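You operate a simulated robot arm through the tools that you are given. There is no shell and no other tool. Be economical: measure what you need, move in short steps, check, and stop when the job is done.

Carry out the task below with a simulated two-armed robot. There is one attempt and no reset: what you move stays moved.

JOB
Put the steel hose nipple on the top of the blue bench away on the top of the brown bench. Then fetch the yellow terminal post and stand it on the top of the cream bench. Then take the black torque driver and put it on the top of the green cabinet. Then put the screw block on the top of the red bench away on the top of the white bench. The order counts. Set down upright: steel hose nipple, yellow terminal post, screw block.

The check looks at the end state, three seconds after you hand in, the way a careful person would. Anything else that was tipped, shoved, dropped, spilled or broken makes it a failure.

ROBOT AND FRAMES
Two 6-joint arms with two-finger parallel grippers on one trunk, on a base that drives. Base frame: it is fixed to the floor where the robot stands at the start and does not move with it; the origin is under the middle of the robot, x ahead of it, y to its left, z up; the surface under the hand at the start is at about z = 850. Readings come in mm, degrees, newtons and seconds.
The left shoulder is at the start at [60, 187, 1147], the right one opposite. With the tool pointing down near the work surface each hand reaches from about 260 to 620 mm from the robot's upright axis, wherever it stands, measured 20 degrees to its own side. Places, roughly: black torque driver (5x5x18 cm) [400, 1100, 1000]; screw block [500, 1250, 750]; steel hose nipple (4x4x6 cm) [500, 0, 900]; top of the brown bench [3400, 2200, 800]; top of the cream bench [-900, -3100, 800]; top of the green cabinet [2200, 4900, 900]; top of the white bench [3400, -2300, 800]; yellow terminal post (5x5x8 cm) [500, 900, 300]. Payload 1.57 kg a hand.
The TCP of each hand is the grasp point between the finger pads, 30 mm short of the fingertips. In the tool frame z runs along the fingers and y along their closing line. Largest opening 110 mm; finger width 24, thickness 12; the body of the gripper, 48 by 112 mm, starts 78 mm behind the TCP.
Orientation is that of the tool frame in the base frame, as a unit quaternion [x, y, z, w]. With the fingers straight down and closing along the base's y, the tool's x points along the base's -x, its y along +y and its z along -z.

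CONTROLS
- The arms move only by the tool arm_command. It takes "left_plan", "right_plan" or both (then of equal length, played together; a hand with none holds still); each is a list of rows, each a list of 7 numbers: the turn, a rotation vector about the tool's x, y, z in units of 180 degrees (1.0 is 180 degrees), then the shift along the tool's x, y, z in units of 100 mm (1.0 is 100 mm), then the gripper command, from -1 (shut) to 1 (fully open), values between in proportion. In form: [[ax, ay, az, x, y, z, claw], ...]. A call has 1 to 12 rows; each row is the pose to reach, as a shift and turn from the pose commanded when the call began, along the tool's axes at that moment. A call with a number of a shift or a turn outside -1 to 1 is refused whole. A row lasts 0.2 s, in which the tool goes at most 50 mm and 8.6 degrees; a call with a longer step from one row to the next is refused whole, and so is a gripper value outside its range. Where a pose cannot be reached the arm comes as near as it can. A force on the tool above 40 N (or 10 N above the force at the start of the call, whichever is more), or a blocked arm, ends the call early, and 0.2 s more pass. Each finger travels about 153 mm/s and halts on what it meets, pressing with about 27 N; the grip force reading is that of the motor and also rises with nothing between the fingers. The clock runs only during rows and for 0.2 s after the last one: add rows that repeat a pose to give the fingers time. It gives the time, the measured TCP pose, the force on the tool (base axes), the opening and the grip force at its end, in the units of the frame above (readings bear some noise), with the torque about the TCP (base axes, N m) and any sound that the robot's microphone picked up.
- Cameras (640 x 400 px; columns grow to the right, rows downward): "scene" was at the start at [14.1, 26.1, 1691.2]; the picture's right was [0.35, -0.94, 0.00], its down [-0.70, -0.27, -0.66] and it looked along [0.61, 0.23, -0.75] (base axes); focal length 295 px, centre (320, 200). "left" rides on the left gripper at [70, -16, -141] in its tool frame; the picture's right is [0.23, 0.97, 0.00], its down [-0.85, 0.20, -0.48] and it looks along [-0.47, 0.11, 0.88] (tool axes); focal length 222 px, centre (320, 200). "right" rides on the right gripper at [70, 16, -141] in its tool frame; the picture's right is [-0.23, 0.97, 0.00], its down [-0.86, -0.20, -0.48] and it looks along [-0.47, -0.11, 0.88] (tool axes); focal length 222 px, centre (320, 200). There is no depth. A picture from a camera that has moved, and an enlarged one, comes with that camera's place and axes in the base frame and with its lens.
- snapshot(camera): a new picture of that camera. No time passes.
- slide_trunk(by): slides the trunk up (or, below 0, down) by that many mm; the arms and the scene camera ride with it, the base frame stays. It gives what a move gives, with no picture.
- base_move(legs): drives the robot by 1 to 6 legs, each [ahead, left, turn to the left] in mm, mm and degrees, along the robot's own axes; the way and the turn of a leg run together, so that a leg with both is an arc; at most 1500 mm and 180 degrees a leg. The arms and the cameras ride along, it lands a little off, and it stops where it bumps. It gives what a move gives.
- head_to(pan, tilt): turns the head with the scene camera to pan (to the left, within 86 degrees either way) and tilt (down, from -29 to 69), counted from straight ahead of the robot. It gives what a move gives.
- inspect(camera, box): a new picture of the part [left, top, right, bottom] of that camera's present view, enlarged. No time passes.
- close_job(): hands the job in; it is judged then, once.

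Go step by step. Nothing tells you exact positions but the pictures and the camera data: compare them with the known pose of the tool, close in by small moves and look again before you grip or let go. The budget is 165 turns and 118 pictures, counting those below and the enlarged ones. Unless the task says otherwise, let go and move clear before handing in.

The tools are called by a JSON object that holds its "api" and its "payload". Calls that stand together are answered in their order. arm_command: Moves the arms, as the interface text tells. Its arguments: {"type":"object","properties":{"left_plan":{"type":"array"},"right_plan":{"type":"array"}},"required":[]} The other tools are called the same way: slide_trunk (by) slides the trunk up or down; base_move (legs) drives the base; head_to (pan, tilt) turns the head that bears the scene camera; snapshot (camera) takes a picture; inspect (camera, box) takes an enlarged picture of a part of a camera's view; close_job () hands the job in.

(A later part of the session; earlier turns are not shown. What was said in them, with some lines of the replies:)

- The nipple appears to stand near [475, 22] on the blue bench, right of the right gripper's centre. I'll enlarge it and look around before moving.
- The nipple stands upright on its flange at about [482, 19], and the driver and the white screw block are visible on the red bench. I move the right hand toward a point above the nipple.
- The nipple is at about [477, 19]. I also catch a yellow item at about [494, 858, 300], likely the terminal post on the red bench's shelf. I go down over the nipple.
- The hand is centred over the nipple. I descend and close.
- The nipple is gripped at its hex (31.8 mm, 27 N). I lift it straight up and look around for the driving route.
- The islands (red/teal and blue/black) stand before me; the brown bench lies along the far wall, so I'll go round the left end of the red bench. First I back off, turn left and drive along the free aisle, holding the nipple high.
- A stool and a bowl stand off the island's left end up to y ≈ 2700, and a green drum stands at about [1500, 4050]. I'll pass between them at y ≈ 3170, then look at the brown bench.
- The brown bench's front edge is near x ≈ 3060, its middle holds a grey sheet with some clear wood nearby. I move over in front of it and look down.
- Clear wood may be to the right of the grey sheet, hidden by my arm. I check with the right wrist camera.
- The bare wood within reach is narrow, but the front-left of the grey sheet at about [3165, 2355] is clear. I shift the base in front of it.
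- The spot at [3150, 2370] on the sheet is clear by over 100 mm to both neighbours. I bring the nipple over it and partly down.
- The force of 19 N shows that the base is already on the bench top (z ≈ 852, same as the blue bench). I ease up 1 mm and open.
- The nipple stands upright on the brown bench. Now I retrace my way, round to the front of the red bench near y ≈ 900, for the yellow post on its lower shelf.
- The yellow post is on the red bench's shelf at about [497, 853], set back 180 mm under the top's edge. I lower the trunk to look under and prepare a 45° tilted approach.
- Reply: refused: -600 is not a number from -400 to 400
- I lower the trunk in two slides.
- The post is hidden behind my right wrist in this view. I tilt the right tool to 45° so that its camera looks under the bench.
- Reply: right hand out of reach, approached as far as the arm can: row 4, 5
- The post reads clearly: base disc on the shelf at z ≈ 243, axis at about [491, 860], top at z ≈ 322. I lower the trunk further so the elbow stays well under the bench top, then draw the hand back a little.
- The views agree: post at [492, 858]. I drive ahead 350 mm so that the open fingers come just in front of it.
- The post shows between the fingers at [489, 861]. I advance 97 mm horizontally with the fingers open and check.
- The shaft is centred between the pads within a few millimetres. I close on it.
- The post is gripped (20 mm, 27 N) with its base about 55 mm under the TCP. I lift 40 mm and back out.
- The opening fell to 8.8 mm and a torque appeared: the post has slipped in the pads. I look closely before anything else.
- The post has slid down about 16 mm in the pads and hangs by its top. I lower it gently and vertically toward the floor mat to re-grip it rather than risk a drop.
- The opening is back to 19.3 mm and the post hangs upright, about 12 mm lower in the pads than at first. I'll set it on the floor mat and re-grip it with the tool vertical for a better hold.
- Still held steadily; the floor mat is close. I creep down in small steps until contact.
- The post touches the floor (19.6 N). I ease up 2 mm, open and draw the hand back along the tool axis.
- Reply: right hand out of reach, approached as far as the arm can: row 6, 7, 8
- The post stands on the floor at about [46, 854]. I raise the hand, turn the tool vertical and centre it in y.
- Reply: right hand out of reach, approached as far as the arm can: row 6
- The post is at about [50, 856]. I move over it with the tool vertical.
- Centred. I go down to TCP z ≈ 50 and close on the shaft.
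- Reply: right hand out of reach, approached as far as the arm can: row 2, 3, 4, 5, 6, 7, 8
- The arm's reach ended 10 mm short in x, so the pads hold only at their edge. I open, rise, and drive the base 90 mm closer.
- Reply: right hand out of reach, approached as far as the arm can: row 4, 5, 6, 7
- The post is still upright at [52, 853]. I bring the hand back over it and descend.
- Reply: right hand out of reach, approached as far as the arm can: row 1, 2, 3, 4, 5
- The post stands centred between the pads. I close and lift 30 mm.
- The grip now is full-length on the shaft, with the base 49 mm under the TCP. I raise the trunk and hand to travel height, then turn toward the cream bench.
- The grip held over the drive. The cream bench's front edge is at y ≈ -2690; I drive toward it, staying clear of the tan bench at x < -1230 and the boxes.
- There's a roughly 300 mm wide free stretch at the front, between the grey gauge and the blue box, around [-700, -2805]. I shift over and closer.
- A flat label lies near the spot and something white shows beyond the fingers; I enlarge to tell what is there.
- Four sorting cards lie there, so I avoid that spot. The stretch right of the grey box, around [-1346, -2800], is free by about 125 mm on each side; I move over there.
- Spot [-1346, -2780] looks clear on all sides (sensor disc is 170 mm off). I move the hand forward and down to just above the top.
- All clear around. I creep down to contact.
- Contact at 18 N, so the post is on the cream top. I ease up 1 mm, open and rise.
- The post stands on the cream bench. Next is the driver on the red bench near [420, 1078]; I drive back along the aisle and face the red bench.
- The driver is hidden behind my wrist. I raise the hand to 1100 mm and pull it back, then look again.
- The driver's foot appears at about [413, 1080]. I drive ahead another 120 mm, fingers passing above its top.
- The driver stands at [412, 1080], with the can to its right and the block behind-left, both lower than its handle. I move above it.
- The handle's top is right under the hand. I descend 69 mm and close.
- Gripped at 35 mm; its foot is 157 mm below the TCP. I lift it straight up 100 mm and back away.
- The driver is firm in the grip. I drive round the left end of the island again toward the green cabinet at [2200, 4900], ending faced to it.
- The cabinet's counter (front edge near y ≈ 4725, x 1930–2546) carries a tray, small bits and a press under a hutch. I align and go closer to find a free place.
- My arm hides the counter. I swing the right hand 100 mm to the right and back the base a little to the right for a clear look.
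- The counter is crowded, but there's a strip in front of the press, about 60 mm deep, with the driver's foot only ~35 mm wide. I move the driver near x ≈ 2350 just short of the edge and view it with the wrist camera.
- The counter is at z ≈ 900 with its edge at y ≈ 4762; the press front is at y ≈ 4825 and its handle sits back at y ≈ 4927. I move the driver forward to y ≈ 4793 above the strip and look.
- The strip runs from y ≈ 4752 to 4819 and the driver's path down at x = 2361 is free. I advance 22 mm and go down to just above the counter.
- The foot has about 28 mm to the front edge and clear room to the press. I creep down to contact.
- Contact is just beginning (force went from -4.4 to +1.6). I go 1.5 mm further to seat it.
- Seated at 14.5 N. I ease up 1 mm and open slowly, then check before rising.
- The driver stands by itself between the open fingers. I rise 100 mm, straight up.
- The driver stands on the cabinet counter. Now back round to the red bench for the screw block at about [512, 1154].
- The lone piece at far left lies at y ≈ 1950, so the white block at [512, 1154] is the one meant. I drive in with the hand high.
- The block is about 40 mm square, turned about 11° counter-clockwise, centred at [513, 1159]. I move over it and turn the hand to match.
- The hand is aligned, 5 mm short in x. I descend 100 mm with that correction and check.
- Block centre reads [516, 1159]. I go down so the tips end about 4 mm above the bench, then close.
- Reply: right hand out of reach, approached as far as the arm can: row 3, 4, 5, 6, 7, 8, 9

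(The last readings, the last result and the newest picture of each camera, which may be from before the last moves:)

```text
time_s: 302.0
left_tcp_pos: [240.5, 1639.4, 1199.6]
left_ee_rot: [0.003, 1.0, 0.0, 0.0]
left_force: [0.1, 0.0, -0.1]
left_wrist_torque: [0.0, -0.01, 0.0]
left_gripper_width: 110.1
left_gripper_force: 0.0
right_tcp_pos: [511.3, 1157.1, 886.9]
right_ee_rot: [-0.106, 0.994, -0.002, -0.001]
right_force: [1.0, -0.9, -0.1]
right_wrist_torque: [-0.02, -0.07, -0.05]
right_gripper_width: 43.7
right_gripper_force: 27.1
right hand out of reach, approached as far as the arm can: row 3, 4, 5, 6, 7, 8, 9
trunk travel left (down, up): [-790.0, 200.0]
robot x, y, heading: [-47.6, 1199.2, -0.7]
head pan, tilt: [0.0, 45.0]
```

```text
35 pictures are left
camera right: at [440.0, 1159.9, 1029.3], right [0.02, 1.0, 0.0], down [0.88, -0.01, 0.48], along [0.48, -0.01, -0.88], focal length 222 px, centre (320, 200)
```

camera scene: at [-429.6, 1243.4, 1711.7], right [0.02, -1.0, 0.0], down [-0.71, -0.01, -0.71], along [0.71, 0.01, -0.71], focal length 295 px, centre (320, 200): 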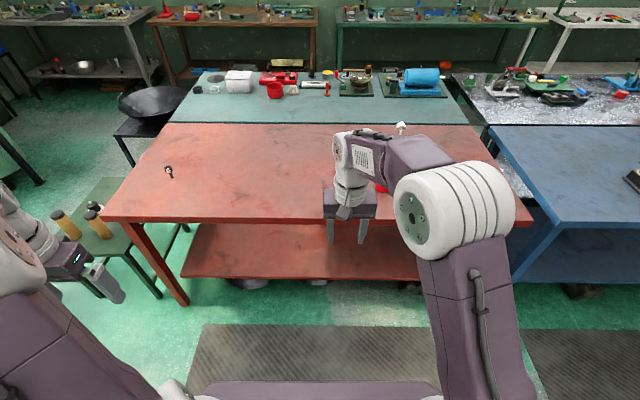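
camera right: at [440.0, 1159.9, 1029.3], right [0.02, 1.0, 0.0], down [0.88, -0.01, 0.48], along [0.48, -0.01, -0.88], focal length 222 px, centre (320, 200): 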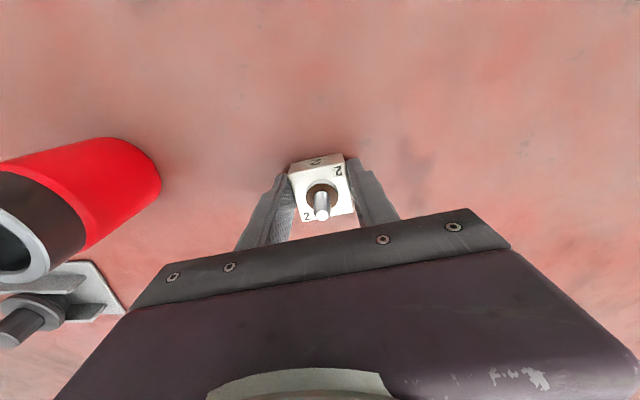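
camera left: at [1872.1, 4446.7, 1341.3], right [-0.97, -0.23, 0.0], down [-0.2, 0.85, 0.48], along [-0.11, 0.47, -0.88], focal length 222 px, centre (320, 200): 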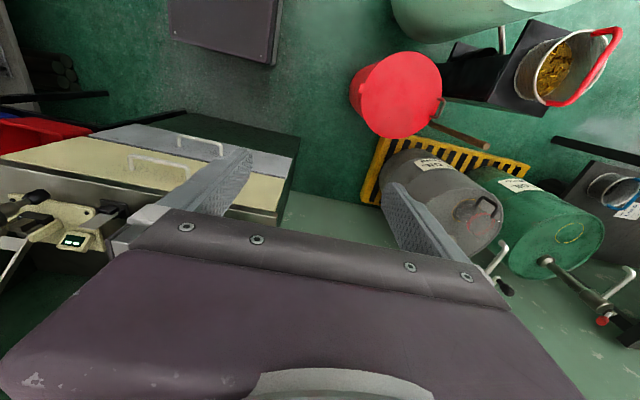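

Gripped at 43.7 mm with the base about 36 mm under the TCP. I lift 100 mm and look.

{"api": "arm_command", "payload": {"right_plan": [[0, 0, 0, 0, 0, -0.1, -1], [0, 0, 0, 0, 0, -0.4, -1], [0, 0, 0, 0, 0, -0.8, -1], [0, 0, 0, 0.2, 0, -1.0, -1], [0, 0, 0, 0.6, 0, -1.0, -1], [0, 0, 0, 0.9, 0, -1.0, -1]]}}

{"api": "snapshot", "payload": {"camera": "right"}}

```text
time_s: 303.4
left_tcp_pos: [241.7, 1640.7, 1199.3]
left_ee_rot: [0.003, 1.0, 0.001, 0.0]
left_force: [-0.4, 0.1, 0.1]
left_wrist_torque: [0.0, 0.02, 0.02]
left_gripper_width: 110.2
left_gripper_force: 0.0
right_tcp_pos: [521.7, 1162.2, 978.9]
right_ee_rot: [-0.106, 0.994, -0.001, -0.004]
right_force: [0.2, -0.1, -4.5]
right_wrist_torque: [0.01, 0.01, -0.02]
right_gripper_width: 43.6
right_gripper_force: 27.5
right hand out of reach, approached as far as the arm can: row 2, 3, 4, 5, 6
trunk travel left (down, up): [-790.0, 200.0]
robot x, y, heading: [-49.8, 1197.2, -0.3]
head pan, tilt: [0.0, 45.0]
```

```text
34 pictures are left
camera right: at [451.5, 1163.1, 1121.3], right [0.02, 1.0, 0.0], down [0.88, -0.01, 0.47], along [0.47, -0.01, -0.88], focal length 222 px, centre (320, 200)
```

right: 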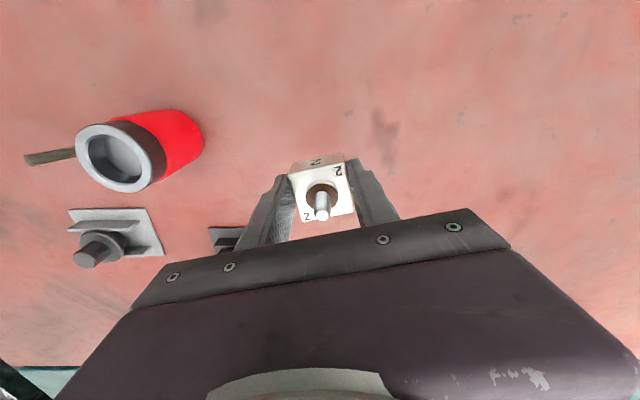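

The block is firm (4.5 N weight). The arm is at its reach limit, so I back off and retract it in free space before the long drive.

{"api": "base_move", "payload": {"legs": [[-420, 0, 0]]}}

{"api": "arm_command", "payload": {"right_plan": [[0, 0, 0, 0.15, 0, 0, -1], [0, 0, 0, 0.4, 0, -0.1, -1], [0, 0, 0, 0.7, 0, -0.2, -1], [0, 0, 0, 1.0, 0, -0.3, -1], [0, 0, 0, 1.0, 0, -0.3, -1]]}}

```text
time_s: 306.0
left_tcp_pos: [-178.9, 1643.9, 1200.2]
left_ee_rot: [0.003, 1.0, 0.0, -0.001]
left_force: [-0.1, 0.2, 0.7]
left_wrist_torque: [0.0, 0.0, 0.01]
left_gripper_width: 110.1
left_gripper_force: 0.0
right_tcp_pos: [99.2, 1164.9, 976.8]
right_ee_rot: [-0.106, 0.994, -0.002, -0.003]
right_force: [0.8, -1.8, -4.1]
right_wrist_torque: [-0.03, 0.06, -0.02]
right_gripper_width: 43.6
right_gripper_force: 26.9
trunk travel left (down, up): [-790.0, 200.0]
robot x, y, heading: [-471.1, 1202.4, -0.3]
head pan, tilt: [0.0, 45.0]
```

```text
time_s: 307.2
left_tcp_pos: [-182.1, 1643.1, 1200.0]
left_ee_rot: [0.003, 1.0, -0.001, 0.0]
left_force: [-0.7, -0.1, 0.3]
left_wrist_torque: [0.03, 0.0, -0.01]
left_gripper_width: 109.9
left_gripper_force: 0.0
right_tcp_pos: [98.0, 1165.5, 978.4]
right_ee_rot: [-0.106, 0.994, -0.001, -0.004]
right_force: [-0.3, 0.0, -3.8]
right_wrist_torque: [0.0, 0.02, 0.04]
right_gripper_width: 43.7
right_gripper_force: 27.0
right hand out of reach, approached as far as the arm can: row 1, 2, 3, 4, 5
trunk travel left (down, up): [-790.0, 200.0]
robot x, y, heading: [-474.2, 1202.1, -0.5]
head pan, tilt: [0.0, 45.0]
```

The arm sits in a stiff posture. I try to free it by moving up with the yaw turned back.

{"api": "arm_command", "payload": {"right_plan": [[0, 0, 0.02, 0, 0, -0.05, -1], [0, 0, 0.04, 0, 0, -0.15, -1], [0, 0, 0.06, 0, 0, -0.3, -1], [0, 0, 0.07, 0, 0, -0.5, -1], [0, 0, 0.07, 0.1, 0, -0.6, -1], [0, 0, 0.07, 0.3, 0, -0.6, -1], [0, 0, 0.07, 0.5, 0, -0.6, -1]]}}

{"api": "snapshot", "payload": {"camera": "scene"}}

```text
time_s: 308.8
left_tcp_pos: [-181.7, 1642.5, 1200.3]
left_ee_rot: [0.003, 1.0, 0.001, 0.0]
left_force: [0.7, -0.4, -0.2]
left_wrist_torque: [-0.03, -0.04, -0.01]
left_gripper_width: 109.8
left_gripper_force: 0.0
right_tcp_pos: [99.2, 1168.3, 1045.0]
right_ee_rot: [0.003, 1.0, -0.002, -0.004]
right_force: [0.1, 0.9, -3.4]
right_wrist_torque: [-0.05, 0.04, -0.03]
right_gripper_width: 43.5
right_gripper_force: 26.8
right hand out of reach, approached as far as the arm can: row 5, 6, 7
trunk travel left (down, up): [-790.0, 200.0]
robot x, y, heading: [-470.8, 1199.3, -0.4]
head pan, tilt: [0.0, 45.0]
```

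```text
33 pictures are left
camera scene: at [-449.7, 1199.4, 1711.7], right [-0.01, -1.0, 0.0], down [-0.71, 0.01, -0.71], along [0.71, -0.01, -0.71], focal length 295 px, centre (320, 200)
```

scene: 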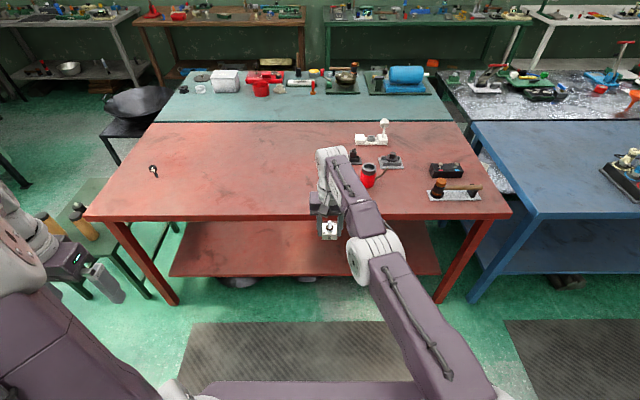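

The arm is nearly straight, so pure retraction fails. I lower 35 mm first, which unbends nothing outward, then retract in small steps.

{"api": "arm_command", "payload": {"right_plan": [[0, 0, 0, 0, 0, 0.15, -1], [0, 0, 0, 0, 0, 0.3, -1], [0, 0, 0, 0.02, 0, 0.3, -1], [0, 0, 0, 0.05, 0, 0.3, -1], [0, 0, 0, 0.1, 0, 0.3, -1], [0, 0, 0, 0.2, 0, 0.3, -1], [0, 0, 0, 0.4, 0, 0.3, -1], [0, 0, 0, 0.6, 0, 0.3, -1], [0, 0, 0, 0.8, 0, 0.3, -1], [0, 0, 0, 1.0, 0, 0.3, -1]]}}

```text
time_s: 311.0
left_tcp_pos: [-181.1, 1642.5, 1201.0]
left_ee_rot: [0.003, 1.0, 0.0, 0.0]
left_force: [-0.6, -0.6, 0.6]
left_wrist_torque: [0.02, 0.01, -0.03]
left_gripper_width: 109.8
left_gripper_force: 0.0
right_tcp_pos: [92.2, 1189.4, 1013.9]
right_ee_rot: [0.003, 1.0, -0.002, -0.004]
right_force: [0.1, -0.2, -4.1]
right_wrist_torque: [0.01, 0.05, -0.01]
right_gripper_width: 43.8
right_gripper_force: 27.3
right hand out of reach, approached as far as the arm can: row 4, 5, 6, 7, 8, 9, 10
trunk travel left (down, up): [-790.0, 200.0]
robot x, y, heading: [-474.0, 1199.9, -0.5]
head pan, tilt: [0.0, 45.0]
```

Still stuck on the reach sphere. At the floor it came free when the target went lower, so I retract while descending.

{"api": "arm_command", "payload": {"right_plan": [[0, 0, 0, 0.1, 0, 0.25, -1], [0, 0, 0, 0.25, 0, 0.5, -1], [0, 0, 0, 0.4, 0, 0.75, -1], [0, 0, 0, 0.6, 0, 1.0, -1], [0, 0, 0, 0.8, 0, 1.0, -1], [0, 0, 0, 1.0, 0, 1.0, -1], [0, 0, 0, 1.0, 0, 1.0, -1]]}}

{"api": "snapshot", "payload": {"camera": "right"}}

```text
time_s: 312.6
left_tcp_pos: [-181.9, 1643.4, 1199.5]
left_ee_rot: [0.004, 1.0, 0.0, 0.0]
left_force: [1.1, -0.6, -0.1]
left_wrist_torque: [-0.02, -0.03, 0.01]
left_gripper_width: 110.1
left_gripper_force: 0.0
right_tcp_pos: [71.7, 1212.9, 904.9]
right_ee_rot: [0.003, 1.0, -0.002, -0.004]
right_force: [-0.1, 0.4, -4.2]
right_wrist_torque: [0.0, 0.03, -0.01]
right_gripper_width: 43.6
right_gripper_force: 27.3
right hand out of reach, approached as far as the arm can: row 1, 2, 3, 4, 5, 6, 7
trunk travel left (down, up): [-790.0, 200.0]
robot x, y, heading: [-472.7, 1201.7, -0.8]
head pan, tilt: [0.0, 45.0]
```

```text
32 pictures are left
camera right: at [2.8, 1228.9, 1048.0], right [0.23, 0.97, -0.01], down [0.86, -0.2, 0.47], along [0.46, -0.11, -0.88], focal length 222 px, centre (320, 200)
```

right: 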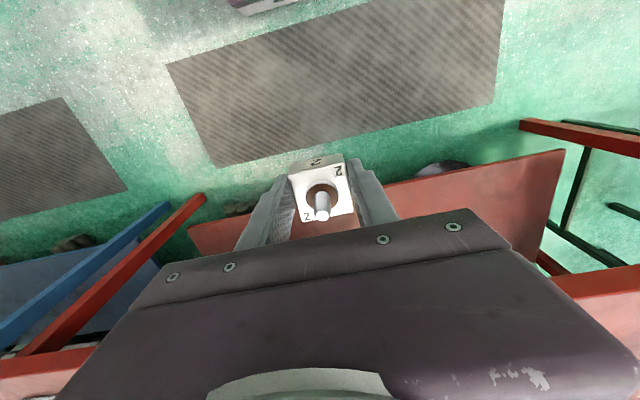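

The arm still slides along its reach limit. I try once more, breaking the straight posture with a slight pitch of the tool while retracting.

{"api": "arm_command", "payload": {"right_plan": [[0, -0.04, 0, 0.1, 0, 0, -1], [0, -0.08, 0, 0.3, 0, 0, -1], [0, -0.12, 0, 0.6, 0, 0, -1], [0, -0.12, 0, 0.9, 0, 0, -1], [0, -0.08, 0, 1.0, 0, 0, -1], [0, -0.04, 0, 1.0, 0, 0, -1], [0, 0, 0, 1.0, 0, 0, -1], [0, 0, 0, 1.0, 0, 0, -1]]}}

```text
time_s: 314.4
left_tcp_pos: [-182.0, 1644.1, 1199.6]
left_ee_rot: [0.004, 1.0, 0.0, 0.0]
left_force: [0.8, 0.4, -0.4]
left_wrist_torque: [-0.02, -0.01, 0.02]
left_gripper_width: 109.9
left_gripper_force: 0.1
right_tcp_pos: [52.9, 1259.6, 928.0]
right_ee_rot: [0.003, 1.0, -0.002, -0.004]
right_force: [0.5, 0.5, -3.9]
right_wrist_torque: [0.0, 0.06, -0.03]
right_gripper_width: 44.0
right_gripper_force: 26.7
right hand out of reach, approached as far as the arm can: row 1, 2, 3, 4, 5, 6, 7, 8
trunk travel left (down, up): [-790.0, 200.0]
robot x, y, heading: [-475.3, 1203.5, -0.8]
head pan, tilt: [0.0, 45.0]
```

{"api": "arm_command", "payload": {"right_plan": [[0, 0, 0, 0, -0.1, 0.3, -1], [0, 0, 0, 0.1, -0.2, 0.6, -1], [0, 0, 0, 0.2, -0.4, 0.9, -1], [0, 0, 0, 0.4, -0.6, 1.0, -1], [0, 0, 0, 0.6, -0.8, 1.0, -1], [0, 0, 0, 0.9, -0.9, 1.0, -1], [0, 0, 0, 1.0, -0.9, 1.0, -1], [0, 0, 0, 1.0, -0.9, 1.0, -1]]}}

```text
time_s: 316.2
left_tcp_pos: [-180.9, 1643.4, 1200.1]
left_ee_rot: [0.004, 1.0, 0.001, 0.001]
left_force: [0.0, -0.3, -0.9]
left_wrist_torque: [-0.01, -0.03, -0.03]
left_gripper_width: 109.9
left_gripper_force: 0.0
right_tcp_pos: [35.6, 1207.0, 798.5]
right_ee_rot: [0.003, 1.0, -0.002, -0.003]
right_force: [-0.5, 0.9, -3.6]
right_wrist_torque: [0.02, 0.06, 0.03]
right_gripper_width: 43.8
right_gripper_force: 27.1
right hand out of reach, approached as far as the arm can: row 2, 3, 4, 5, 6, 7, 8
trunk travel left (down, up): [-790.0, 200.0]
robot x, y, heading: [-473.4, 1204.4, -0.6]
head pan, tilt: [0.0, 45.0]
```

{"api": "arm_command", "payload": {"right_plan": [[0, 0, 0, 0.3, 0, 0.3, -1], [0, 0, 0, 0.6, 0, 0.6, -1], [0, 0, 0, 0.9, 0, 0.85, -1], [0, 0, 0, 1.0, 0, 1.0, -1], [0, 0, 0, 1.0, 0, 1.0, -1]]}}

```text
time_s: 317.4
left_tcp_pos: [-181.2, 1643.9, 1199.3]
left_ee_rot: [0.004, 1.0, 0.0, 0.0]
left_force: [-0.1, -0.1, -0.1]
left_wrist_torque: [0.01, -0.01, 0.0]
left_gripper_width: 109.9
left_gripper_force: 0.0
right_tcp_pos: [-47.8, 1214.9, 682.9]
right_ee_rot: [0.003, 1.0, -0.002, -0.004]
right_force: [-0.3, -0.6, -4.2]
right_wrist_torque: [-0.01, 0.01, -0.03]
right_gripper_width: 43.5
right_gripper_force: 26.7
right hand out of reach, approached as far as the arm can: row 1, 2, 3, 4, 5
trunk travel left (down, up): [-790.0, 200.0]
robot x, y, heading: [-470.3, 1198.7, -0.7]
head pan, tilt: [0.0, 45.0]
```

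The hand is now 423 mm ahead and low; going straight up from here takes it off the limit.

{"api": "arm_command", "payload": {"right_plan": [[0, 0, 0, 0, 0, -0.2, -1], [0, 0, 0, 0, 0, -0.5, -1], [0, 0, 0, 0, 0, -0.8, -1], [0, 0, 0, 0, 0, -1.0, -1]]}}

{"api": "arm_command", "payload": {"right_plan": [[0, 0, 0, 0, 0, -0.3, -1], [0, 0, 0, 0, -0.15, -0.6, -1], [0, 0, 0, 0, -0.3, -0.9, -1], [0, 0, 0, 0, -0.3, -1.0, -1]]}}

{"api": "arm_command", "payload": {"right_plan": [[0, 0, 0, 0, 0, -0.3, -1], [0, 0, 0, 0, -0.15, -0.6, -1], [0, 0, 0, 0, -0.3, -0.9, -1], [0, 0, 0, 0, -0.3, -1.0, -1]]}}

```text
time_s: 318.4
left_tcp_pos: [-181.5, 1644.3, 1199.2]
left_ee_rot: [0.004, 1.0, 0.0, -0.001]
left_force: [0.5, -0.1, 0.5]
left_wrist_torque: [0.02, -0.01, 0.01]
left_gripper_width: 110.1
left_gripper_force: 0.0
right_tcp_pos: [-45.4, 1216.6, 778.5]
right_ee_rot: [0.003, 1.0, 0.0, -0.002]
right_force: [-4.7, -2.9, -7.3]
right_wrist_torque: [0.16, -0.26, 0.04]
right_gripper_width: 43.8
right_gripper_force: 27.1
right hand out of reach, approached as far as the arm can: row 1, 2, 3
trunk travel left (down, up): [-790.0, 200.0]
robot x, y, heading: [-472.9, 1196.8, -0.7]
head pan, tilt: [0.0, 45.0]
```

```text
time_s: 319.4
left_tcp_pos: [-181.3, 1643.9, 1199.3]
left_ee_rot: [0.004, 1.0, 0.0, 0.0]
left_force: [-0.2, 0.6, 0.0]
left_wrist_torque: [-0.01, 0.0, -0.01]
left_gripper_width: 109.8
left_gripper_force: 0.0
right_tcp_pos: [-48.2, 1184.6, 882.3]
right_ee_rot: [0.003, 1.0, -0.002, -0.004]
right_force: [-0.3, 0.2, -4.7]
right_wrist_torque: [-0.01, 0.02, 0.01]
right_gripper_width: 43.8
right_gripper_force: 26.4
trunk travel left (down, up): [-790.0, 200.0]
robot x, y, heading: [-472.1, 1200.0, -0.5]
head pan, tilt: [0.0, 45.0]
```

```text
time_s: 320.4
left_tcp_pos: [-181.4, 1643.5, 1199.8]
left_ee_rot: [0.002, 1.0, -0.001, 0.0]
left_force: [-0.2, 0.5, 0.3]
left_wrist_torque: [0.0, 0.01, 0.01]
left_gripper_width: 110.1
left_gripper_force: 0.1
right_tcp_pos: [-48.4, 1154.0, 982.2]
right_ee_rot: [0.003, 1.0, -0.002, -0.003]
right_force: [0.4, 0.5, -4.3]
right_wrist_torque: [-0.05, -0.02, 0.01]
right_gripper_width: 43.5
right_gripper_force: 27.3
trunk travel left (down, up): [-790.0, 200.0]
robot x, y, heading: [-473.8, 1203.9, -0.6]
head pan, tilt: [0.0, 45.0]
```

The arm is free again with the block firmly held. I drive round the left end once more, into the aisle behind the islands.

{"api": "base_move", "payload": {"legs": [[0, 0, 0.6], [0, 1500, 0], [0, 440, 0], [1500, 0, 0], [1380, 0, 0]]}}

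{"api": "head_to", "payload": {"pan": -75, "tilt": 25}}

{"api": "snapshot", "payload": {"camera": "scene"}}

```text
time_s: 343.9
left_tcp_pos: [2688.4, 3687.0, 1200.7]
left_ee_rot: [-0.014, 1.0, 0.0, 0.0]
left_force: [0.0, 0.2, 0.3]
left_wrist_torque: [-0.02, 0.02, -0.02]
left_gripper_width: 109.9
left_gripper_force: 0.1
right_tcp_pos: [2839.1, 3203.5, 980.4]
right_ee_rot: [-0.014, 1.0, -0.002, -0.002]
right_force: [1.1, 0.1, -4.2]
right_wrist_torque: [-0.02, 0.01, 0.01]
right_gripper_width: 43.7
right_gripper_force: 26.9
trunk travel left (down, up): [-790.0, 200.0]
robot x, y, heading: [2413.5, 3237.2, 1.4]
head pan, tilt: [0.0, 45.0]
```

```text
time_s: 345.4
left_tcp_pos: [2689.5, 3687.1, 1200.2]
left_ee_rot: [-0.015, 1.0, 0.0, 0.0]
left_force: [-0.9, -0.2, 0.5]
left_wrist_torque: [0.01, 0.01, 0.01]
left_gripper_width: 109.9
left_gripper_force: 0.1
right_tcp_pos: [2839.9, 3203.9, 980.8]
right_ee_rot: [-0.014, 1.0, -0.002, -0.003]
right_force: [-0.2, -0.2, -4.4]
right_wrist_torque: [0.03, 0.04, 0.0]
right_gripper_width: 43.8
right_gripper_force: 26.9
trunk travel left (down, up): [-790.0, 200.0]
robot x, y, heading: [2412.9, 3239.4, 1.5]
head pan, tilt: [-75.0, 25.0]
```

```text
31 pictures are left
camera scene: at [2381.8, 3144.2, 1742.3], right [-0.96, -0.29, 0.0], down [-0.12, 0.41, -0.91], along [0.26, -0.87, -0.42], focal length 295 px, centre (320, 200)
```

scene: 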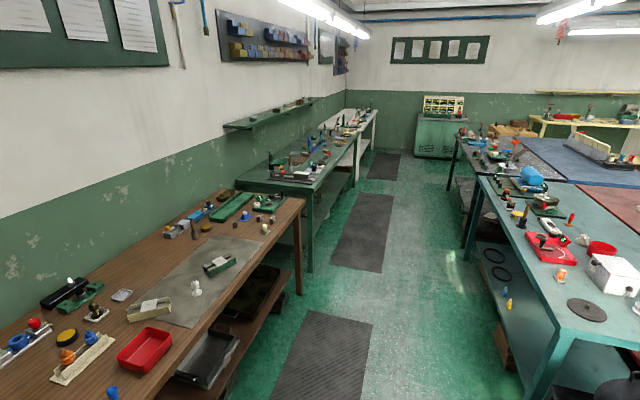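

The aisle is clear all the way and the nipple still stands on the brown bench. I drive sideways along the aisle in two parts.

{"api": "base_move", "payload": {"legs": [[0, 0, -1.5], [0, -1500, 0], [0, -1300, 0]]}}

```text
time_s: 359.4
left_tcp_pos: [2758.4, 875.1, 1199.6]
left_ee_rot: [-0.027, 1.0, -0.001, 0.0]
left_force: [0.1, 0.4, -0.4]
left_wrist_torque: [-0.04, 0.05, -0.01]
left_gripper_width: 109.8
left_gripper_force: 0.0
right_tcp_pos: [2922.5, 393.7, 981.1]
right_ee_rot: [-0.027, 1.0, -0.001, -0.004]
right_force: [0.0, 0.6, -4.7]
right_wrist_torque: [-0.01, 0.05, 0.0]
right_gripper_width: 43.9
right_gripper_force: 26.6
trunk travel left (down, up): [-790.0, 200.0]
robot x, y, heading: [2494.3, 415.8, 3.0]
head pan, tilt: [-75.0, 25.0]
```

I correct heading and x drift, then go on to the white bench.

{"api": "base_move", "payload": {"legs": [[-110, 0, -3], [0, -1400, 0], [-20, 0, -1], [0, -950, 0]]}}

{"api": "head_to", "payload": {"pan": -15, "tilt": 42}}

{"api": "snapshot", "payload": {"camera": "scene"}}

```text
time_s: 372.2
left_tcp_pos: [2653.8, -1509.3, 1200.3]
left_ee_rot: [0.009, 1.0, 0.001, 0.0]
left_force: [-0.2, 0.5, 1.0]
left_wrist_torque: [0.01, 0.01, 0.03]
left_gripper_width: 109.9
left_gripper_force: 0.1
right_tcp_pos: [2783.0, -2001.9, 981.4]
right_ee_rot: [0.008, 1.0, -0.002, -0.004]
right_force: [-0.5, 0.2, -3.6]
right_wrist_torque: [-0.01, 0.01, 0.01]
right_gripper_width: 43.6
right_gripper_force: 27.3
trunk travel left (down, up): [-790.0, 200.0]
robot x, y, heading: [2357.6, -1948.5, -0.7]
head pan, tilt: [-75.0, 25.0]
```

```text
time_s: 373.5
left_tcp_pos: [2654.1, -1510.5, 1199.5]
left_ee_rot: [0.008, 1.0, 0.001, 0.0]
left_force: [0.0, 0.6, -0.6]
left_wrist_torque: [0.03, -0.01, -0.02]
left_gripper_width: 110.0
left_gripper_force: 0.0
right_tcp_pos: [2782.8, -2001.6, 980.3]
right_ee_rot: [0.009, 1.0, -0.001, -0.004]
right_force: [-0.1, -0.1, -3.3]
right_wrist_torque: [0.01, 0.04, 0.0]
right_gripper_width: 43.8
right_gripper_force: 26.3
trunk travel left (down, up): [-790.0, 200.0]
robot x, y, heading: [2360.7, -1948.0, -1.1]
head pan, tilt: [-15.0, 42.0]
```

```text
30 pictures are left
camera scene: at [2380.2, -1973.1, 1716.0], right [-0.28, -0.96, 0.0], down [-0.64, 0.19, -0.74], along [0.71, -0.21, -0.67], focal length 295 px, centre (320, 200)
```

scene: 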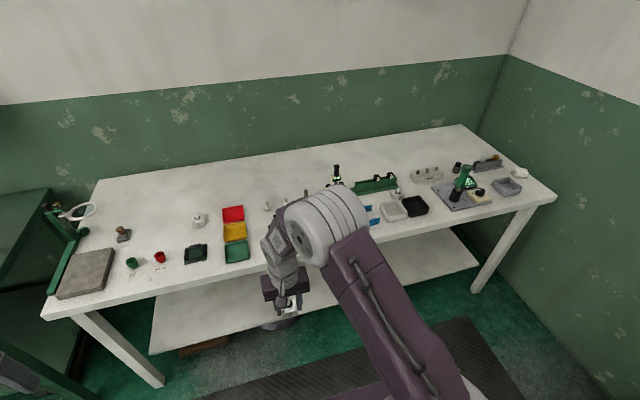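

The white bench's front edge is at x ≈ 3030; the front stretch between the trays (y > -1920) and the blue pieces (y < -2380) seems free. I move in front of it and check.

{"api": "base_move", "payload": {"legs": [[0, -120, 1.0], [200, 0, 0]]}}

{"api": "snapshot", "payload": {"camera": "right"}}

{"api": "snapshot", "payload": {"camera": "scene"}}

```text
time_s: 375.9
left_tcp_pos: [2846.1, -1625.2, 1201.0]
left_ee_rot: [0.001, 1.0, -0.001, 0.001]
left_force: [-0.9, -0.5, 0.0]
left_wrist_torque: [-0.01, -0.02, 0.01]
left_gripper_width: 109.6
left_gripper_force: 0.1
right_tcp_pos: [2984.0, -2114.2, 980.7]
right_ee_rot: [-0.001, 1.0, -0.003, -0.002]
right_force: [-1.0, -0.1, -4.8]
right_wrist_torque: [0.02, 0.03, 0.0]
right_gripper_width: 43.7
right_gripper_force: 27.1
trunk travel left (down, up): [-790.0, 200.0]
robot x, y, heading: [2558.5, -2068.9, -0.2]
head pan, tilt: [-15.0, 42.0]
```

```text
29 pictures are left
camera right: at [2914.0, -2097.4, 1124.5], right [0.23, 0.97, 0.0], down [0.86, -0.2, 0.48], along [0.46, -0.11, -0.88], focal length 222 px, centre (320, 200)
```

right: 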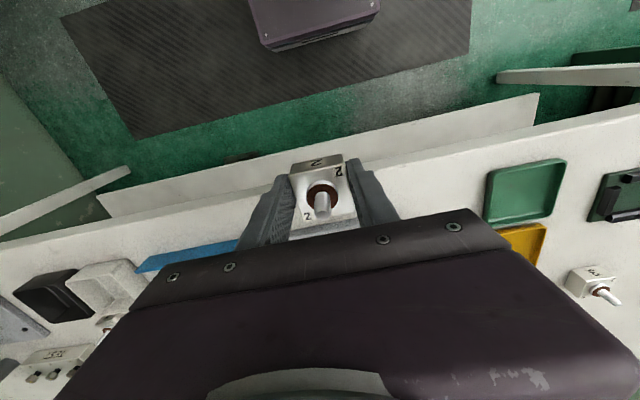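

```text
28 pictures are left
camera scene: at [2578.7, -2092.9, 1716.0], right [-0.26, -0.97, 0.0], down [-0.64, 0.17, -0.74], along [0.72, -0.19, -0.67], focal length 295 px, centre (320, 200)
```

scene: 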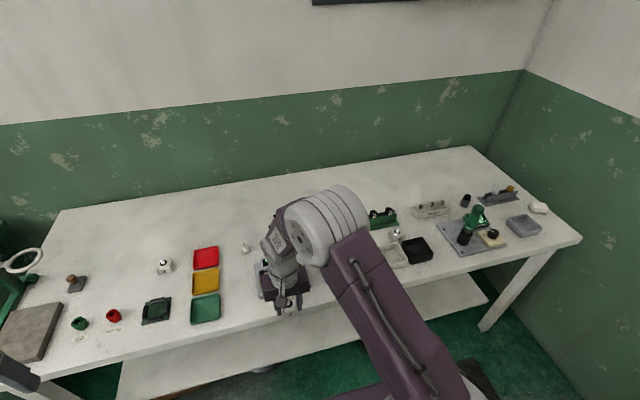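

{"api": "inspect", "payload": {"camera": "scene", "box": [180, 220, 340, 320]}}

{"api": "snapshot", "payload": {"camera": "left"}}

```text
4.00 times, centred on (260, 270) of scene
camera zoom: at [2578.7, -2092.9, 1716.0], right [-0.26, -0.97, 0.0], down [-0.64, 0.17, -0.74], along [0.72, -0.19, -0.67], focal length 1178 px, centre (560, -80)
```

zoom: 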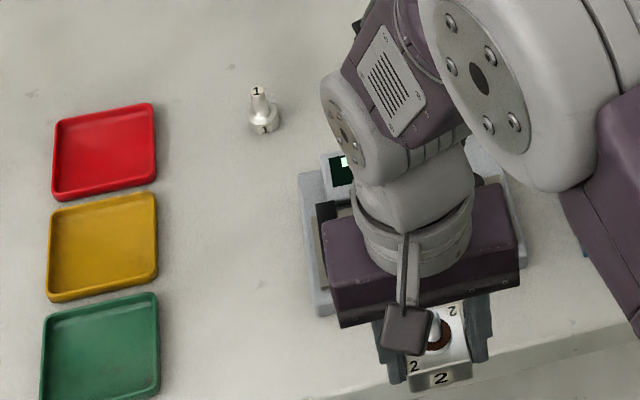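

```text
26 pictures are left
camera left: at [2776.4, -1641.9, 1341.5], right [-0.23, 0.97, 0.0], down [0.85, 0.2, 0.48], along [0.47, 0.11, -0.88], focal length 222 px, centre (320, 200)
```

left: 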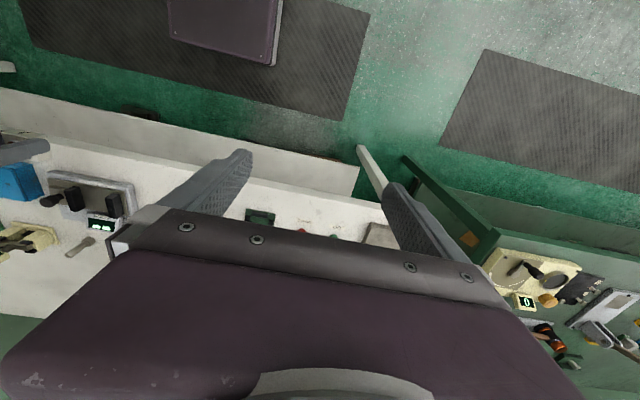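

A tester with a screen stands right behind the hand, and three trays lie to the left; between them at about [3085, -1972] there is a free place near the front. I shift left 142 mm and a little closer.

{"api": "base_move", "payload": {"legs": [[0, 142, 0], [60, 0, 0]]}}

{"api": "snapshot", "payload": {"camera": "right"}}

{"api": "inspect", "payload": {"camera": "scene", "box": [160, 200, 400, 350]}}

```text
time_s: 377.9
left_tcp_pos: [2904.1, -1487.3, 1201.4]
left_ee_rot: [0.002, 1.0, 0.001, 0.003]
left_force: [-0.8, -0.2, -0.2]
left_wrist_torque: [0.02, -0.07, 0.04]
left_gripper_width: 110.2
left_gripper_force: 0.0
right_tcp_pos: [3039.2, -1975.4, 984.2]
right_ee_rot: [0.002, 1.0, -0.001, -0.001]
right_force: [-0.6, 0.1, -4.2]
right_wrist_torque: [-0.01, -0.01, -0.01]
right_gripper_width: 43.8
right_gripper_force: 27.0
trunk travel left (down, up): [-790.0, 200.0]
robot x, y, heading: [2618.8, -1929.6, -0.3]
head pan, tilt: [-15.0, 42.0]
```

```text
25 pictures are left
camera right: at [2969.8, -1958.8, 1125.6], right [0.23, 0.97, 0.0], down [0.85, -0.2, 0.48], along [0.46, -0.11, -0.88], focal length 222 px, centre (320, 200)
```

right: 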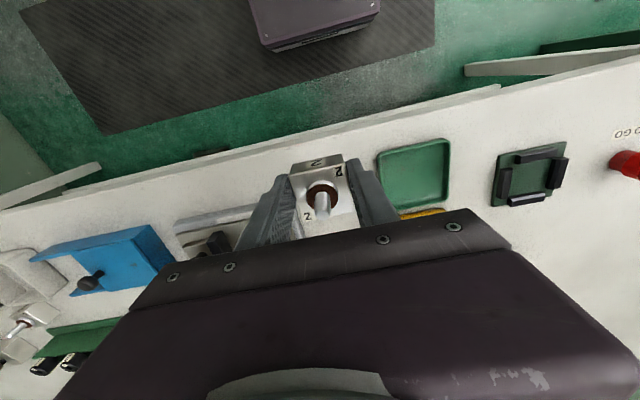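

```text
2.67 times, centred on (280, 275) of scene
camera zoom: at [2632.7, -1953.4, 1716.1], right [-0.27, -0.96, 0.0], down [-0.64, 0.18, -0.75], along [0.72, -0.2, -0.67], focal length 786 px, centre (427, 0)
```

zoom: 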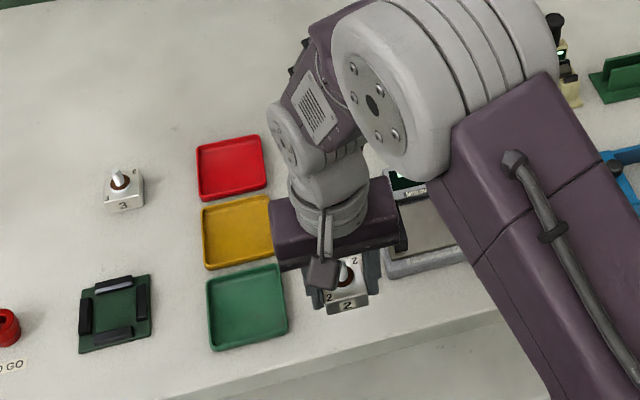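

The tray's edge is at y ≈ -1905 and the tester's corner at about [3112, -2020]; target [3080, -1966] has room for the fingers. I move over and go down to just above the top.

{"api": "arm_command", "payload": {"right_plan": [[0, 0, 0, -0.2, 0.05, 0, -1], [0, 0, 0, -0.4, 0.09, 0.1, -1], [0, 0, 0, -0.4, 0.09, 0.4, -1], [0, 0, 0, -0.4, 0.09, 0.7, -1], [0, 0, 0, -0.4, 0.09, 0.85, -1], [0, 0, 0, -0.4, 0.09, 0.85, -1]]}}

{"api": "snapshot", "payload": {"camera": "right"}}

```text
time_s: 379.2
left_tcp_pos: [2910.7, -1486.5, 1200.8]
left_ee_rot: [0.002, 1.0, 0.0, -0.001]
left_force: [0.2, -0.2, -0.1]
left_wrist_torque: [0.02, 0.0, -0.03]
left_gripper_width: 110.0
left_gripper_force: 0.0
right_tcp_pos: [3083.9, -1967.1, 897.2]
right_ee_rot: [0.003, 1.0, -0.002, -0.003]
right_force: [-0.4, 0.1, -4.4]
right_wrist_torque: [0.02, 0.05, -0.02]
right_gripper_width: 43.7
right_gripper_force: 27.3
trunk travel left (down, up): [-790.0, 200.0]
robot x, y, heading: [2621.4, -1928.1, -0.3]
head pan, tilt: [-15.0, 42.0]
```

```text
23 pictures are left
camera right: at [3014.5, -1948.9, 1038.6], right [0.23, 0.97, 0.0], down [0.86, -0.2, 0.47], along [0.46, -0.11, -0.88], focal length 222 px, centre (320, 200)
```

right: 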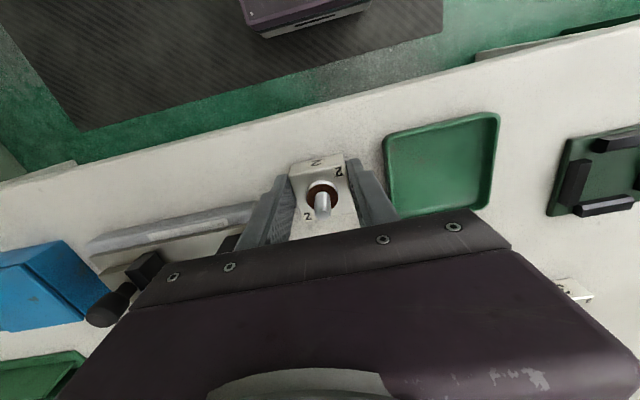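

Both sides are clear by some 15–20 mm. I creep down to contact.

{"api": "arm_command", "payload": {"right_plan": [[0, 0, 0, 0, 0, 0.03, -1], [0, 0, 0, 0, 0, 0.06, -1], [0, 0, 0, 0, 0, 0.08, -1], [0, 0, 0, 0, 0, 0.095, -1]]}}

```text
time_s: 380.2
left_tcp_pos: [2906.0, -1485.7, 1200.9]
left_ee_rot: [0.002, 1.0, 0.001, 0.001]
left_force: [-0.5, -0.6, -0.2]
left_wrist_torque: [0.0, 0.01, 0.03]
left_gripper_width: 110.1
left_gripper_force: 0.1
right_tcp_pos: [3082.7, -1967.4, 889.5]
right_ee_rot: [0.003, 1.0, -0.001, -0.001]
right_force: [0.1, -1.9, 17.7]
right_wrist_torque: [0.0, -0.3, -0.02]
right_gripper_width: 43.8
right_gripper_force: 27.2
trunk travel left (down, up): [-790.0, 200.0]
robot x, y, heading: [2620.1, -1927.4, -0.3]
head pan, tilt: [-15.0, 42.0]
```

Contact at 17.7 N. I ease 1 mm, open only to about 54 mm, and rise straight up.

{"api": "arm_command", "payload": {"right_plan": [[0, 0, 0, 0, 0, -0.01, -1], [0, 0, 0, 0, 0, -0.01, -0.1], [0, 0, 0, 0, 0, -0.01, -0.01], [0, 0, 0, 0, 0, -0.01, -0.01], [0, 0, 0, 0, 0, -0.15, -0.01], [0, 0, 0, 0, 0, -0.4, -0.01], [0, 0, 0, 0, 0, -0.7, -0.01], [0, 0, 0, 0, 0, -1.0, -0.01]]}}

{"api": "snapshot", "payload": {"camera": "right"}}

```text
time_s: 382.1
left_tcp_pos: [2908.9, -1485.8, 1201.4]
left_ee_rot: [0.003, 1.0, 0.001, 0.0]
left_force: [-2.0, -0.8, 0.1]
left_wrist_torque: [0.02, 0.0, 0.03]
left_gripper_width: 109.9
left_gripper_force: 0.0
right_tcp_pos: [3082.3, -1965.8, 985.5]
right_ee_rot: [0.003, 1.0, -0.001, -0.003]
right_force: [-0.7, 0.4, 0.8]
right_wrist_torque: [0.02, 0.01, 0.01]
right_gripper_width: 54.6
right_gripper_force: 0.1
trunk travel left (down, up): [-790.0, 200.0]
robot x, y, heading: [2619.3, -1926.8, -0.1]
head pan, tilt: [-15.0, 42.0]
```

```text
22 pictures are left
camera right: at [3015.0, -1948.8, 1128.7], right [0.23, 0.97, 0.0], down [0.86, -0.2, 0.47], along [0.46, -0.11, -0.88], focal length 222 px, centre (320, 200)
```

right: 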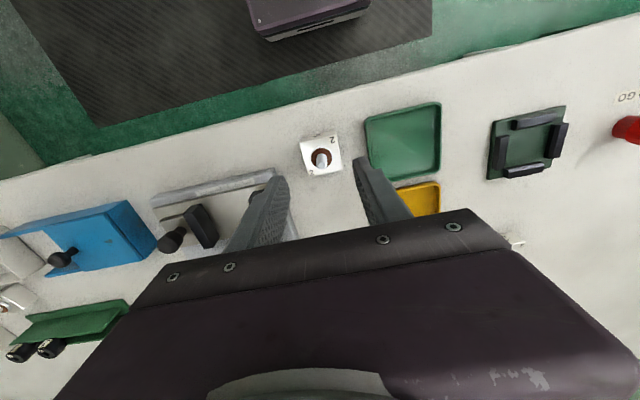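

The block stands upright on the white bench, touching nothing. I back away clear and take a last look.

{"api": "base_move", "payload": {"legs": [[-300, 0, 0]]}}

{"api": "snapshot", "payload": {"camera": "scene"}}

```text
time_s: 384.1
left_tcp_pos: [2612.5, -1483.3, 1200.1]
left_ee_rot: [0.003, 1.0, 0.001, -0.001]
left_force: [0.1, 1.3, 0.2]
left_wrist_torque: [-0.03, 0.02, 0.01]
left_gripper_width: 110.2
left_gripper_force: 0.0
right_tcp_pos: [2786.9, -1964.2, 984.8]
right_ee_rot: [0.004, 1.0, -0.003, -0.005]
right_force: [0.9, -0.2, -1.2]
right_wrist_torque: [0.0, -0.02, 0.01]
right_gripper_width: 54.4
right_gripper_force: 0.1
trunk travel left (down, up): [-790.0, 200.0]
robot x, y, heading: [2320.0, -1930.3, -0.7]
head pan, tilt: [-15.0, 42.0]
```

```text
21 pictures are left
camera scene: at [2344.9, -1949.2, 1716.0], right [-0.27, -0.96, 0.0], down [-0.65, 0.18, -0.74], along [0.72, -0.2, -0.67], focal length 295 px, centre (320, 200)
```

scene: 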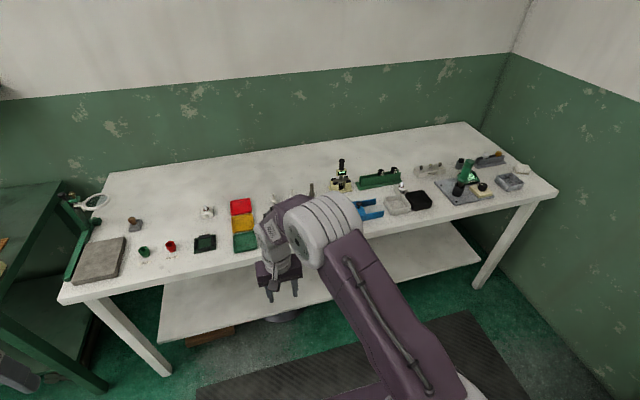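

All four pieces are placed in order and the arms are clear, so I hand in.

{"api": "close_job", "payload": {}}

```text
The job is handed in.
```

I placed all four items in the order you gave and handed the job in. I don't have the check's verdict.

- **Steel hose nipple:** standing upright on the brown bench, on the grey sheet near the front left. I saw it still standing later, when I drove past.
- **Yellow terminal post:** standing upright on the cream bench, to the right of the grey box. It slipped about 12 mm in the gripper when I took it off the shelf. I set it down on the floor mat, took a firmer grip and carried on; it did not fall.
- **Black torque driver:** standing on the green cabinet's counter, in the narrow strip in front of the press. Its foot is about 28 mm from the front edge.
- **Screw block:** standing upright on the white bench, between the three trays and the tester. I took this to be the white block numbered 2 on the red bench.

I saw nothing else tipped, shoved or dropped along the way.
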